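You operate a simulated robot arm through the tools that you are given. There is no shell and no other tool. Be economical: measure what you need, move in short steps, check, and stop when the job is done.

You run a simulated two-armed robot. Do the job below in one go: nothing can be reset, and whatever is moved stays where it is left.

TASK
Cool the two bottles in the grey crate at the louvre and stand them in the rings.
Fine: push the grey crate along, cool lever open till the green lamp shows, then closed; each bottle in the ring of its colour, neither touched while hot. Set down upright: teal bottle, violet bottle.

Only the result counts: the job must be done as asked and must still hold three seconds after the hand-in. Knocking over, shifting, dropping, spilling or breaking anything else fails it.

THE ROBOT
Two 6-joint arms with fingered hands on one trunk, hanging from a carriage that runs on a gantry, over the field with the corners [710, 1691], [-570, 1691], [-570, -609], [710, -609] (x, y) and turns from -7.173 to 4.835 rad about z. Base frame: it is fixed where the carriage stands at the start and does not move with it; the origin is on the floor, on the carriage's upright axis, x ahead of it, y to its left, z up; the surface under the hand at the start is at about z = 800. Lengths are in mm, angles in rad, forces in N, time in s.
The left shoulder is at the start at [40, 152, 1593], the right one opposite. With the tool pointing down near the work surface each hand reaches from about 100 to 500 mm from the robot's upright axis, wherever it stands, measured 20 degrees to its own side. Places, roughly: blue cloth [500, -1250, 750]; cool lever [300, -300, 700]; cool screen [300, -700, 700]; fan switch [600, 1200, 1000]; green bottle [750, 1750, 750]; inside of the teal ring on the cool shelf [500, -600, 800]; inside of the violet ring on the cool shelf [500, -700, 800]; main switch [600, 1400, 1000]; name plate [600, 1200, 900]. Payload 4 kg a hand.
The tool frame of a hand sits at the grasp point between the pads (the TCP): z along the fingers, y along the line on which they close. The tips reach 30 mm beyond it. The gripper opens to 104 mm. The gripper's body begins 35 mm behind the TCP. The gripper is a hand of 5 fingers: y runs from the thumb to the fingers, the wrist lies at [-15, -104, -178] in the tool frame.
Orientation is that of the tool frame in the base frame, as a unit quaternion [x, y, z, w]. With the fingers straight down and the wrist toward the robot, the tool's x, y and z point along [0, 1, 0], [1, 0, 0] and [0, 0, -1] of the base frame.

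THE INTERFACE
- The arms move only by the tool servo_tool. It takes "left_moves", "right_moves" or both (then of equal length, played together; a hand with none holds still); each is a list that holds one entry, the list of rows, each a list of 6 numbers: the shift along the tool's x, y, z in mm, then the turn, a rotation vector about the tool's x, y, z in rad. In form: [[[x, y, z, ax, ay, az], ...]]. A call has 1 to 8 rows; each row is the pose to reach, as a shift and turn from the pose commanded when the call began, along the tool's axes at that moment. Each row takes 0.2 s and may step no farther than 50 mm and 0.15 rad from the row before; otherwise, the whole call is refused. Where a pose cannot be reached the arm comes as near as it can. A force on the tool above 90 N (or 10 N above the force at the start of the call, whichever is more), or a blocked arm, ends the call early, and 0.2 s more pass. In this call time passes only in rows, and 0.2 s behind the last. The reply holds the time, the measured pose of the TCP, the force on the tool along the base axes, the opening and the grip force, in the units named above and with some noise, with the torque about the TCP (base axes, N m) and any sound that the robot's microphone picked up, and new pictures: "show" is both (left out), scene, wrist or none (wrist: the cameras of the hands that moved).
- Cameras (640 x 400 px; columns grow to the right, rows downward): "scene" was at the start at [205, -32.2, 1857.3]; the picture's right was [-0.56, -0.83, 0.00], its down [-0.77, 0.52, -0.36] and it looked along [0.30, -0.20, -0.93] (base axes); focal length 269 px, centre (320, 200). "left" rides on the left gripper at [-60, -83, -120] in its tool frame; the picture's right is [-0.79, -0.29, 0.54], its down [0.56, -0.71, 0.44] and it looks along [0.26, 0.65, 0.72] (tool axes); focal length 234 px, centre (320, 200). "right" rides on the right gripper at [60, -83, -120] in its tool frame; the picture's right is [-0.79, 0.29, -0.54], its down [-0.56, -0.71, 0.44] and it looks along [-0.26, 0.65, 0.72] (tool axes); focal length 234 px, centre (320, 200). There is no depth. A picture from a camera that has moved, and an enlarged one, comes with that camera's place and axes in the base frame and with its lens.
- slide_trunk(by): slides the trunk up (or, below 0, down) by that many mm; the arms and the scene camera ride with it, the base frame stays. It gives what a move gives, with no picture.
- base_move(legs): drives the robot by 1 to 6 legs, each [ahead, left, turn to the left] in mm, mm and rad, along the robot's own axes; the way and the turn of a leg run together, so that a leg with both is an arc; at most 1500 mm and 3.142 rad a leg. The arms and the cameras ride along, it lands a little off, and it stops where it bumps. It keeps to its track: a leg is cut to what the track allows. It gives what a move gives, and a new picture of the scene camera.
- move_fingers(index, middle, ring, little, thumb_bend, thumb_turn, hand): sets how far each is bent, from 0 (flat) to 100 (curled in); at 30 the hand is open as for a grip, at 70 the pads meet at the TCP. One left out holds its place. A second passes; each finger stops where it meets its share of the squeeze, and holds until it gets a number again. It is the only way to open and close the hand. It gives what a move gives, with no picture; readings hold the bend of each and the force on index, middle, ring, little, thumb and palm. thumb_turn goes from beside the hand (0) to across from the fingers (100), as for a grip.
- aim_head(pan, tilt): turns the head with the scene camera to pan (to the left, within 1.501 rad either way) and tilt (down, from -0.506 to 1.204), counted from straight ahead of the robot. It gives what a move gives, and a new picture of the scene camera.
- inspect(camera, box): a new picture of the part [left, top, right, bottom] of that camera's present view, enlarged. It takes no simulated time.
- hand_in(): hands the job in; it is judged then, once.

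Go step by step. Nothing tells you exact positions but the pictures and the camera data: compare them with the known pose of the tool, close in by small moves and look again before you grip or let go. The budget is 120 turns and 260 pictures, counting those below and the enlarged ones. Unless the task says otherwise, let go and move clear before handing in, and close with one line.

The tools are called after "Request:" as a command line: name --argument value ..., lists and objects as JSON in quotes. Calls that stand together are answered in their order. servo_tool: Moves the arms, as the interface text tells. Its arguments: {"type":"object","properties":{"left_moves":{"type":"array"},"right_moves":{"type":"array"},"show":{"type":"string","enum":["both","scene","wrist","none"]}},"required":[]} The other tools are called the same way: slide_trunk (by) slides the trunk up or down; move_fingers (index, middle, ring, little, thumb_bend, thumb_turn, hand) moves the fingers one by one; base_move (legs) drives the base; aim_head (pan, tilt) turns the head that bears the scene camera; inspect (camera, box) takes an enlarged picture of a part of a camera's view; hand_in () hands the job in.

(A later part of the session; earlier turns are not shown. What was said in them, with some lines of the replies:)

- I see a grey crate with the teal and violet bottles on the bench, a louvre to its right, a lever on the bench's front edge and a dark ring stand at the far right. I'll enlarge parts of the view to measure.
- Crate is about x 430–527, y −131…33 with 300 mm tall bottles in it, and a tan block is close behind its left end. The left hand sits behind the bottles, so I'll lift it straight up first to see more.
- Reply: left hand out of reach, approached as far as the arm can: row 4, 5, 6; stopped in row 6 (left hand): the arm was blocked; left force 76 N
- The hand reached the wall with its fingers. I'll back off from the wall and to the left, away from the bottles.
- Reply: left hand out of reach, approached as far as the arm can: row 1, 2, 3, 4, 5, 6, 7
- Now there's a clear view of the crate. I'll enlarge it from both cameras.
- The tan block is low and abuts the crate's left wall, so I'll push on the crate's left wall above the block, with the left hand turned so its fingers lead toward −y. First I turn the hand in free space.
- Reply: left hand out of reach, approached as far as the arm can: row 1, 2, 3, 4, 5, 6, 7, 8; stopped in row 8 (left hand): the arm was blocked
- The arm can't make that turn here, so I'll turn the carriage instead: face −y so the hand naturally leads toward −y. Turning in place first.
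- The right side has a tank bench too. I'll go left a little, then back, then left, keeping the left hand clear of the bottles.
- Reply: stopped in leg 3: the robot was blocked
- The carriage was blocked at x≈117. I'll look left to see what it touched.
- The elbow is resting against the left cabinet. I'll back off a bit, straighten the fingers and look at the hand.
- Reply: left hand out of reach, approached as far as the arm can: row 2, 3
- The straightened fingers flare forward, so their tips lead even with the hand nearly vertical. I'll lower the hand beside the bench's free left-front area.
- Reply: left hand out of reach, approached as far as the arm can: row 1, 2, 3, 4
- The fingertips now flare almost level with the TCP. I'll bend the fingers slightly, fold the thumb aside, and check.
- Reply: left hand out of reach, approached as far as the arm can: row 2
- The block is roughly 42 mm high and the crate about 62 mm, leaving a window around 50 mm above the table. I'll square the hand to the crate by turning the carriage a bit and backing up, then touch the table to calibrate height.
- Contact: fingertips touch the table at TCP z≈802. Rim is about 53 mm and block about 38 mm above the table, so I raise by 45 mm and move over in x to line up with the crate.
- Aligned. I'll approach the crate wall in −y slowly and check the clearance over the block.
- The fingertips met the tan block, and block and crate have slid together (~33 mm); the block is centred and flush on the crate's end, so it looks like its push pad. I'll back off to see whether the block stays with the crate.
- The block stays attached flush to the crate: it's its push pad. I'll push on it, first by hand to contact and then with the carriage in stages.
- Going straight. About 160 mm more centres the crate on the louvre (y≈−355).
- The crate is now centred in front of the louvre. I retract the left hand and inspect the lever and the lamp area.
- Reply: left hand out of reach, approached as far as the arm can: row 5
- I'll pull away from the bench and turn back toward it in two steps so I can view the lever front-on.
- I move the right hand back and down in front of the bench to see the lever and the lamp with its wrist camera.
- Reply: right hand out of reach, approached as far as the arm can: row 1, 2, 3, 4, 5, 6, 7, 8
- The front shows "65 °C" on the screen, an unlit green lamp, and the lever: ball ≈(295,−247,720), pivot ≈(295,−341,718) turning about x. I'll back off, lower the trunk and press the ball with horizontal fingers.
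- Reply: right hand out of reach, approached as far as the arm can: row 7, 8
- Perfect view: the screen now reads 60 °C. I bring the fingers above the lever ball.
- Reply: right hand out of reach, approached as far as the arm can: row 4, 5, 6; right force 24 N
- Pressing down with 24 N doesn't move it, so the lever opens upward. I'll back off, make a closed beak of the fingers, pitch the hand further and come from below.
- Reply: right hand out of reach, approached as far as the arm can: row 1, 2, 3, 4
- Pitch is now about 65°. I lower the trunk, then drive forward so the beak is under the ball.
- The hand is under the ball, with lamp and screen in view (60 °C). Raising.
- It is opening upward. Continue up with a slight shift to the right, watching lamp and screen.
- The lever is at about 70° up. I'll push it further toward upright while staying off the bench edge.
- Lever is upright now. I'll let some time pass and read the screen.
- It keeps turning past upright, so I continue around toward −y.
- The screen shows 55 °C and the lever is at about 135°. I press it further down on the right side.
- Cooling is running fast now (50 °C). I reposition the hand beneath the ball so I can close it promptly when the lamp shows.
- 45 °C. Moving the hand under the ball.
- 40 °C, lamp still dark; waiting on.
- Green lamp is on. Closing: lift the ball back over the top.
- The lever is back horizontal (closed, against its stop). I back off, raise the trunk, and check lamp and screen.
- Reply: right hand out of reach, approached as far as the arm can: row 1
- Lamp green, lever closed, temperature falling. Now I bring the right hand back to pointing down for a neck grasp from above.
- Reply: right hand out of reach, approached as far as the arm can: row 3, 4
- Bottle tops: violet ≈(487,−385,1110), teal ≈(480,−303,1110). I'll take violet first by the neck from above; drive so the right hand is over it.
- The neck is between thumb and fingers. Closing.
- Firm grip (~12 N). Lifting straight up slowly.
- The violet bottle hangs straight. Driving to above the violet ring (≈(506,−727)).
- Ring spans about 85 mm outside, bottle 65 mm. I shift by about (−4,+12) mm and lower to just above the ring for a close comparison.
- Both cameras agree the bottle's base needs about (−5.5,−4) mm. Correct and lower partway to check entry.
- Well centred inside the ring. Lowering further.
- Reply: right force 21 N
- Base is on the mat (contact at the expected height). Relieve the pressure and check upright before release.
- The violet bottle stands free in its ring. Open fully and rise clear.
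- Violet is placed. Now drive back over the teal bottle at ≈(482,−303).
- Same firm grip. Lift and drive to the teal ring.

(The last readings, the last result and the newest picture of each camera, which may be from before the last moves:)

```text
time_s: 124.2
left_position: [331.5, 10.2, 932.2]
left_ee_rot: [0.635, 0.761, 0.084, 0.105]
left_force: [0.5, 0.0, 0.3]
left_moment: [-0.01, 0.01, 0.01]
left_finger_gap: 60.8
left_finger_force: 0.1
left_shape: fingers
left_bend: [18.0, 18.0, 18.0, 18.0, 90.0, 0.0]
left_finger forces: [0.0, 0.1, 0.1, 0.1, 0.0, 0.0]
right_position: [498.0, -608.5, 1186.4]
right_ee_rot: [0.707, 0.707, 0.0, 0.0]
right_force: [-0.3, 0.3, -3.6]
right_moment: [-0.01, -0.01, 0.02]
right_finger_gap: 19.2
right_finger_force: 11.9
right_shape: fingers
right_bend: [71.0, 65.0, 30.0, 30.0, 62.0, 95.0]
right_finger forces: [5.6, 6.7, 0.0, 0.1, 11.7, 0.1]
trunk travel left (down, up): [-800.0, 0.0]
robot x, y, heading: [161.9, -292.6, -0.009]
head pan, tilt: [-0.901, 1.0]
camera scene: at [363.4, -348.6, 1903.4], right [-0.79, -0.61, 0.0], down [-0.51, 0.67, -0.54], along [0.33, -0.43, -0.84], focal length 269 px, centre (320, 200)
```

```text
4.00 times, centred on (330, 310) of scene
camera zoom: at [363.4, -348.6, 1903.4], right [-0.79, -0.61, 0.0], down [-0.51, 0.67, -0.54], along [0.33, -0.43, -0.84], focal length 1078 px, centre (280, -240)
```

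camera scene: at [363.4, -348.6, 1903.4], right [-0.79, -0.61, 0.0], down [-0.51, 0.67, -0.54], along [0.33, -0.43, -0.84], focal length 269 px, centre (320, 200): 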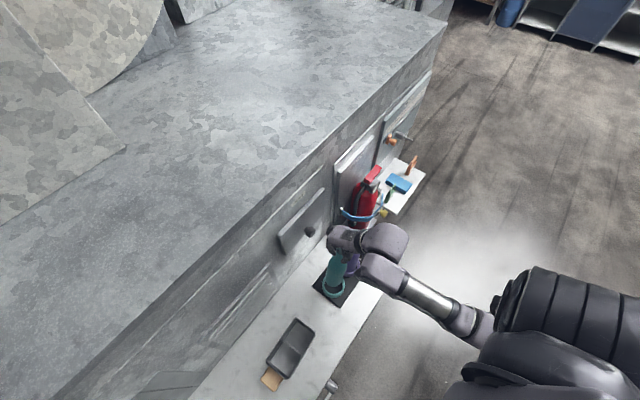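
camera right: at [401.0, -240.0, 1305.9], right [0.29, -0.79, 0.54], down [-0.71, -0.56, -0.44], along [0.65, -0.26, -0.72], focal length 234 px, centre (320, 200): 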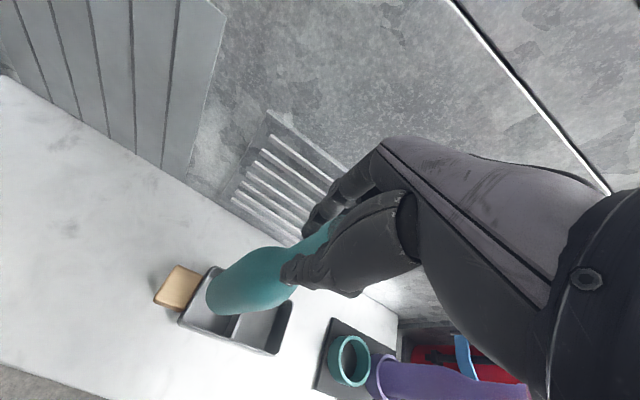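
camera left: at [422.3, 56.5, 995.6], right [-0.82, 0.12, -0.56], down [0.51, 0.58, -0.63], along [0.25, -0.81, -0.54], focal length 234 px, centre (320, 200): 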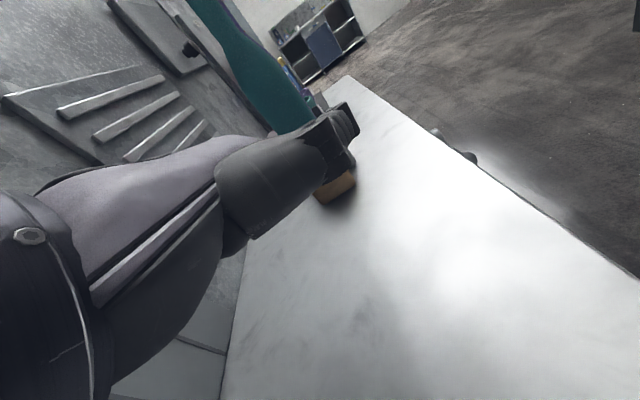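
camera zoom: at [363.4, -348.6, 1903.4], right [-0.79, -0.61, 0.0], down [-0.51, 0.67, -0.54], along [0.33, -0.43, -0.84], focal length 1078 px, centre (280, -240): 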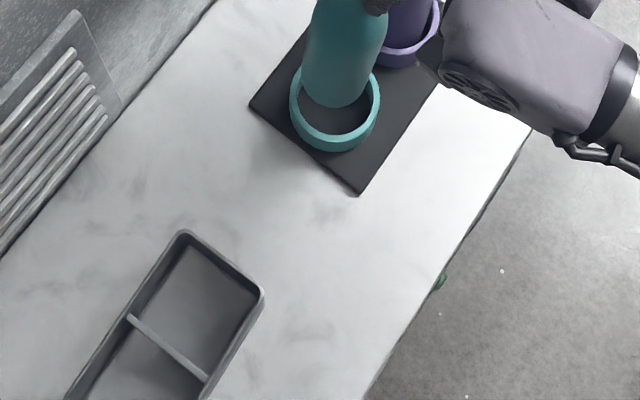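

Request:
servo_tool --right_moves '[[[-1.5, -3.5, 0, 0, 0, 0], [-1.5, -3.5, 12, 0, 0, 0], [-1.5, -3.5, 24, 0, 0, 0], [-1.5, -3.5, 36, 0, 0, 0], [-1.5, -3.5, 46, 0, 0, 0]]]' --show "none"

Request:
inspect --camera "right" --box '[180, 230, 320, 350]'

Request:
inspect --camera "scene" --box '[340, 260, 380, 300]'

Request:
inspect --camera "scene" --box '[310, 260, 370, 320]'

```text
time_s: 125.4
left_position: [331.4, 11.6, 932.6]
left_ee_rot: [0.634, 0.761, 0.083, 0.105]
left_force: [0.1, 0.3, -0.6]
left_moment: [0.0, 0.01, 0.0]
left_finger_gap: 60.8
left_finger_force: 0.0
left_shape: fingers
left_bend: [18.0, 18.0, 18.0, 18.0, 90.0, 0.0]
left_finger forces: [0.1, 0.2, 0.0, 0.0, 0.1, 0.0]
right_position: [494.1, -610.5, 1141.1]
right_ee_rot: [0.708, 0.706, 0.0, -0.001]
right_force: [0.0, 0.5, -4.1]
right_moment: [0.02, -0.01, 0.0]
right_finger_gap: 19.3
right_finger_force: 11.8
right_shape: fingers
right_bend: [71.0, 65.0, 30.0, 30.0, 62.0, 95.0]
right_finger forces: [5.6, 6.6, 0.1, 0.0, 11.7, 0.1]
trunk travel left (down, up): [-800.0, 0.0]
robot x, y, heading: [162.7, -288.9, -0.008]
head pan, tilt: [-0.901, 1.0]
```

```text
3.33 times, centred on (250, 290) of right
camera zoom: at [412.7, -550.2, 1259.6], right [0.29, -0.79, 0.54], down [-0.71, -0.56, -0.44], along [0.65, -0.26, -0.72], focal length 781 px, centre (553, -100)
```

zoom: 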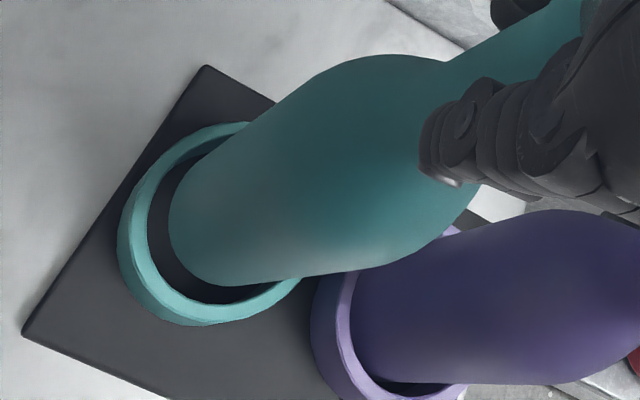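

```text
10.00 times, centred on (360, 280) of scene
camera zoom: at [363.4, -348.6, 1903.4], right [-0.79, -0.61, 0.0], down [-0.51, 0.67, -0.54], along [0.33, -0.43, -0.84], focal length 2694 px, centre (-80, -600)
```

zoom: 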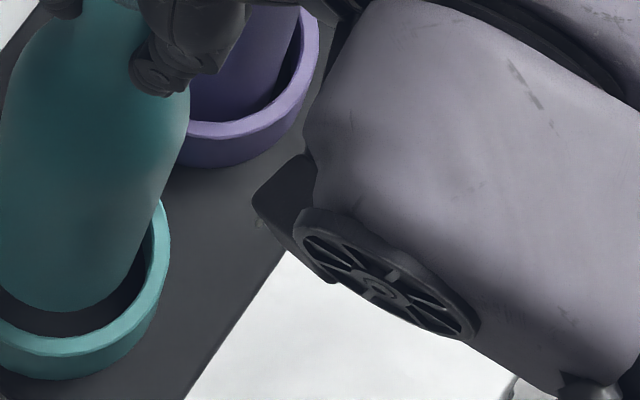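

```text
6.67 times, centred on (340, 290) of scene
camera zoom: at [363.4, -348.6, 1903.4], right [-0.79, -0.61, 0.0], down [-0.51, 0.67, -0.54], along [0.33, -0.43, -0.84], focal length 1796 px, centre (187, -400)
```

zoom: 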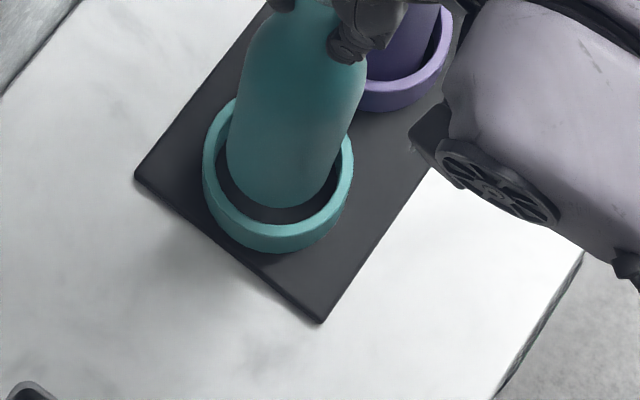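

Well centred again, matching the previous successful placement. Lowering.

Request:
servo_tool --right_moves '[[[0, 0, 8, 0, 0, 0], [0, 0, 16, 0, 0, 0], [0, 0, 24, 0, 0, 0], [0, 0, 32, 0, 0, 0], [0, 0, 42, 0, 0, 0]]]' --show "none"

Request:
inspect --camera "right" --box '[180, 210, 320, 330]'

```text
time_s: 126.6
left_position: [330.9, 11.3, 931.3]
left_ee_rot: [0.634, 0.762, 0.084, 0.105]
left_force: [-0.5, 0.1, 0.0]
left_moment: [0.01, -0.05, -0.01]
left_finger_gap: 60.5
left_finger_force: 0.1
left_shape: fingers
left_bend: [18.0, 18.0, 18.0, 18.0, 90.0, 0.0]
left_finger forces: [0.0, 0.1, 0.1, 0.0, 0.0, 0.0]
right_position: [495.0, -610.6, 1098.8]
right_ee_rot: [0.707, 0.707, 0.0, 0.001]
right_force: [-0.5, 0.1, -4.0]
right_moment: [0.03, 0.01, -0.04]
right_finger_gap: 19.2
right_finger_force: 11.7
right_shape: fingers
right_bend: [71.0, 65.0, 30.0, 30.0, 62.0, 95.0]
right_finger forces: [5.6, 6.6, 0.0, 0.0, 11.7, 0.0]
trunk travel left (down, up): [-800.0, 0.0]
robot x, y, heading: [162.9, -289.3, -0.01]
head pan, tilt: [-0.901, 1.0]
```

```text
3.33 times, centred on (250, 270) of right
camera zoom: at [412.6, -550.8, 1217.5], right [0.29, -0.79, 0.54], down [-0.71, -0.56, -0.44], along [0.65, -0.26, -0.72], focal length 781 px, centre (553, -33)
```

zoom: 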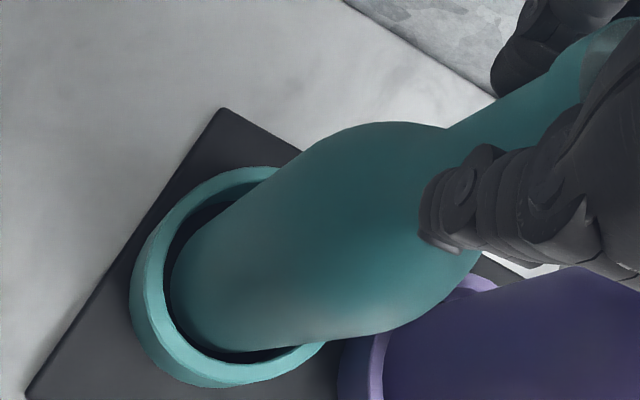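

Request:
servo_tool --right_moves '[[[0, 0, 3, 0, 0, 0], [0, 0, 6, 0, 0, 0], [0, 0, 7, 0, 0, 0]]]' --show "none"

```text
time_s: 127.4
left_position: [331.6, 10.3, 933.0]
left_ee_rot: [0.634, 0.761, 0.084, 0.105]
left_force: [0.9, -0.2, 0.4]
left_moment: [-0.02, -0.01, 0.0]
left_finger_gap: 60.7
left_finger_force: 0.2
left_shape: fingers
left_bend: [18.0, 18.0, 18.0, 18.0, 90.0, 0.0]
left_finger forces: [0.0, 0.0, 0.0, 0.1, 0.0, 0.1]
right_position: [494.8, -610.2, 1091.6]
right_ee_rot: [0.707, 0.708, 0.0, 0.001]
right_force: [0.3, -0.2, 0.8]
right_moment: [0.05, 0.03, -0.02]
right_finger_gap: 19.0
right_finger_force: 12.6
right_shape: fingers
right_bend: [71.0, 65.0, 30.0, 30.0, 62.0, 95.0]
right_finger forces: [5.9, 7.0, 0.0, 0.0, 11.8, 0.0]
trunk travel left (down, up): [-800.0, 0.0]
robot x, y, heading: [161.5, -292.1, -0.014]
head pan, tilt: [-0.901, 1.0]
```

The base rests on the mat at the same height. Release and rise clear.

Request:
move_fingers --hand "right" --index 55 --middle 55 --thumb_bend 55

Request:
inspect --camera "right" --box '[170, 160, 390, 340]'

Request:
move_fingers --hand "right" --index 30 --middle 30 --thumb_bend 30

Request:
servo_tool --right_moves '[[[0, 0, -20, 0, 0, 0], [0, 0, -40, 0, 0, 0], [0, 0, -65, 0, 0, 0], [0, 0, -95, 0, 0, 0], [0, 0, -128, 0, 0, 0]]]' --show "wrist"

```text
time_s: 128.4
left_position: [332.5, 11.2, 932.9]
left_ee_rot: [0.635, 0.761, 0.084, 0.106]
left_force: [-0.4, 0.4, 0.3]
left_moment: [-0.01, 0.0, -0.01]
left_finger_gap: 60.5
left_finger_force: 0.1
left_shape: fingers
left_bend: [18.0, 18.0, 18.0, 18.0, 90.0, 0.0]
left_finger forces: [0.1, 0.0, 0.0, 0.0, 0.1, 0.1]
right_position: [494.9, -611.5, 1092.5]
right_ee_rot: [0.708, 0.706, 0.0, -0.001]
right_force: [-0.4, -0.5, -0.1]
right_moment: [0.01, 0.0, 0.01]
right_finger_gap: 38.9
right_finger_force: 0.1
right_shape: fingers
right_bend: [55.0, 55.0, 30.0, 30.0, 55.0, 97.0]
right_finger forces: [0.0, 0.0, 0.1, 0.1, 0.0, 0.0]
trunk travel left (down, up): [-800.0, 0.0]
robot x, y, heading: [162.8, -287.0, -0.012]
head pan, tilt: [-0.901, 1.0]
```

```text
2.22 times, centred on (280, 250) of right
camera zoom: at [412.8, -550.6, 1210.9], right [0.29, -0.79, 0.54], down [-0.71, -0.56, -0.44], along [0.65, -0.26, -0.72], focal length 520 px, centre (409, 89)
```

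zoom: 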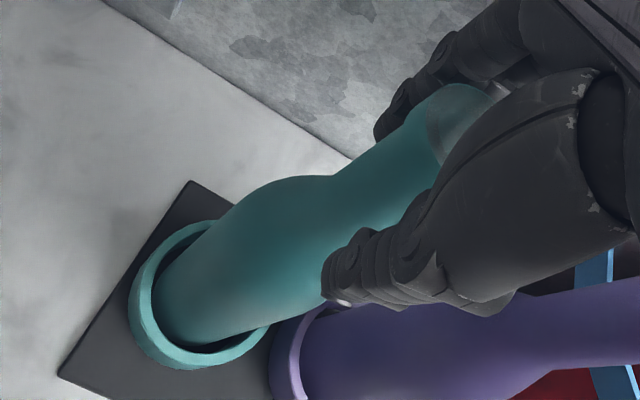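

```text
time_s: 129.4
left_position: [331.4, 11.6, 933.1]
left_ee_rot: [0.635, 0.761, 0.084, 0.105]
left_force: [-0.1, -0.6, -0.5]
left_moment: [-0.01, -0.02, 0.02]
left_finger_gap: 60.8
left_finger_force: 0.1
left_shape: fingers
left_bend: [18.0, 18.0, 18.0, 18.0, 90.0, 0.0]
left_finger forces: [0.0, 0.0, 0.0, 0.0, 0.1, 0.0]
right_position: [494.8, -610.6, 1091.9]
right_ee_rot: [0.708, 0.706, 0.0, 0.0]
right_force: [0.1, 0.1, -0.1]
right_moment: [0.01, -0.01, 0.0]
right_finger_gap: 102.9
right_finger_force: 0.0
right_shape: fingers
right_bend: [30.0, 30.0, 30.0, 30.0, 30.0, 97.0]
right_finger forces: [0.0, 0.0, 0.0, 0.0, 0.1, 0.0]
trunk travel left (down, up): [-800.0, 0.0]
robot x, y, heading: [165.5, -288.1, -0.01]
head pan, tilt: [-0.901, 1.0]
```

```text
time_s: 130.6
left_position: [331.3, 10.9, 931.8]
left_ee_rot: [0.635, 0.761, 0.083, 0.105]
left_force: [-0.1, 0.8, -0.1]
left_moment: [-0.03, 0.02, 0.03]
left_finger_gap: 60.8
left_finger_force: 0.0
left_shape: fingers
left_bend: [18.0, 18.0, 18.0, 18.0, 90.0, 0.0]
left_finger forces: [0.0, 0.0, 0.0, 0.0, 0.0, 0.0]
right_position: [492.9, -609.9, 1219.1]
right_ee_rot: [0.707, 0.707, 0.0, -0.001]
right_force: [-0.2, 0.5, -0.6]
right_moment: [0.0, 0.01, 0.0]
right_finger_gap: 102.9
right_finger_force: 0.1
right_shape: fingers
right_bend: [30.0, 30.0, 30.0, 30.0, 30.0, 97.0]
right_finger forces: [0.0, 0.0, 0.0, 0.1, 0.0, 0.1]
trunk travel left (down, up): [-800.0, 0.0]
robot x, y, heading: [162.9, -289.7, -0.012]
head pan, tilt: [-0.901, 1.0]
camera right: at [412.8, -549.9, 1339.2], right [0.29, -0.79, 0.54], down [-0.71, -0.56, -0.44], along [0.65, -0.26, -0.72], focal length 234 px, centre (320, 200)
```

right: 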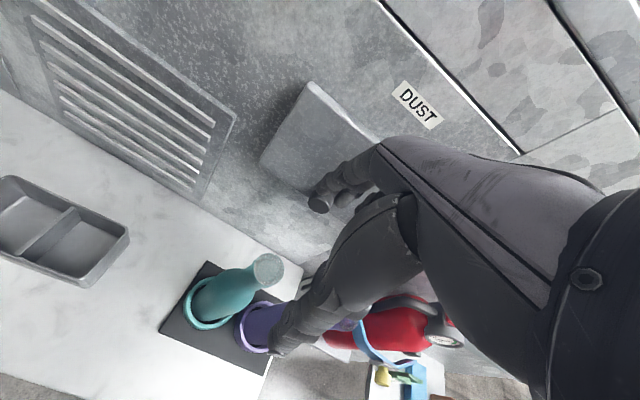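

Both bottles stand upright in their rings. I move the robot clear and take a last overall look, including lever and lamp.

Request:
base_move --legs '[[-300, 60, 0]]'

Request:
inspect --camera "scene" --box '[160, 160, 420, 340]'

```text
time_s: 132.7
left_position: [37.5, 73.5, 932.4]
left_ee_rot: [0.635, 0.761, 0.083, 0.105]
left_force: [-0.5, 0.7, -1.0]
left_moment: [0.04, -0.02, 0.02]
left_finger_gap: 60.8
left_finger_force: 0.1
left_shape: fingers
left_bend: [18.0, 18.0, 18.0, 18.0, 90.0, 0.0]
left_finger forces: [0.0, 0.0, 0.0, 0.1, 0.0, 0.0]
right_position: [198.2, -545.8, 1219.4]
right_ee_rot: [0.708, 0.707, 0.0, 0.0]
right_force: [-0.2, -0.7, -0.8]
right_moment: [-0.03, 0.0, -0.03]
right_finger_gap: 103.2
right_finger_force: 0.1
right_shape: fingers
right_bend: [30.0, 30.0, 30.0, 30.0, 30.0, 97.0]
right_finger forces: [0.0, 0.1, 0.0, 0.0, 0.0, 0.0]
trunk travel left (down, up): [-800.0, 0.0]
robot x, y, heading: [-132.8, -227.0, -0.011]
head pan, tilt: [-0.901, 1.0]
camera scene: at [67.4, -285.3, 1903.4], right [-0.79, -0.61, 0.0], down [-0.51, 0.67, -0.54], along [0.33, -0.43, -0.84], focal length 269 px, centre (320, 200)
```

scene: 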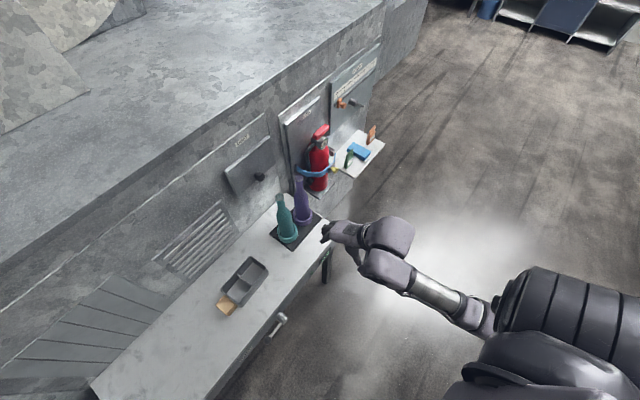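

```text
2.22 times, centred on (290, 250) of scene
camera zoom: at [67.4, -285.3, 1903.4], right [-0.79, -0.61, 0.0], down [-0.51, 0.67, -0.54], along [0.33, -0.43, -0.84], focal length 599 px, centre (387, 89)
```

zoom: 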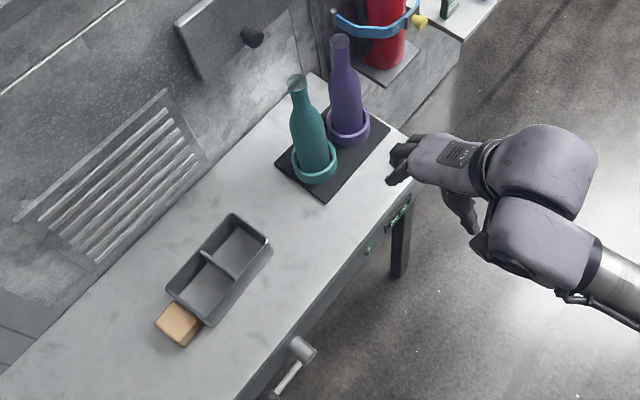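

Both bottles stand upright in their matching rings, the lever is closed and the hands are clear, so I'm handing in.

Request:
hand_in

```text
The job is handed in.
```

The teal and violet bottles were cooled at the louvre until the green lamp lit, the lever is closed again, and each bottle stands upright in the ring of its colour. The tan block slid along with the crate; I took it to be the crate's push pad, but I couldn't confirm it isn't a separate object.
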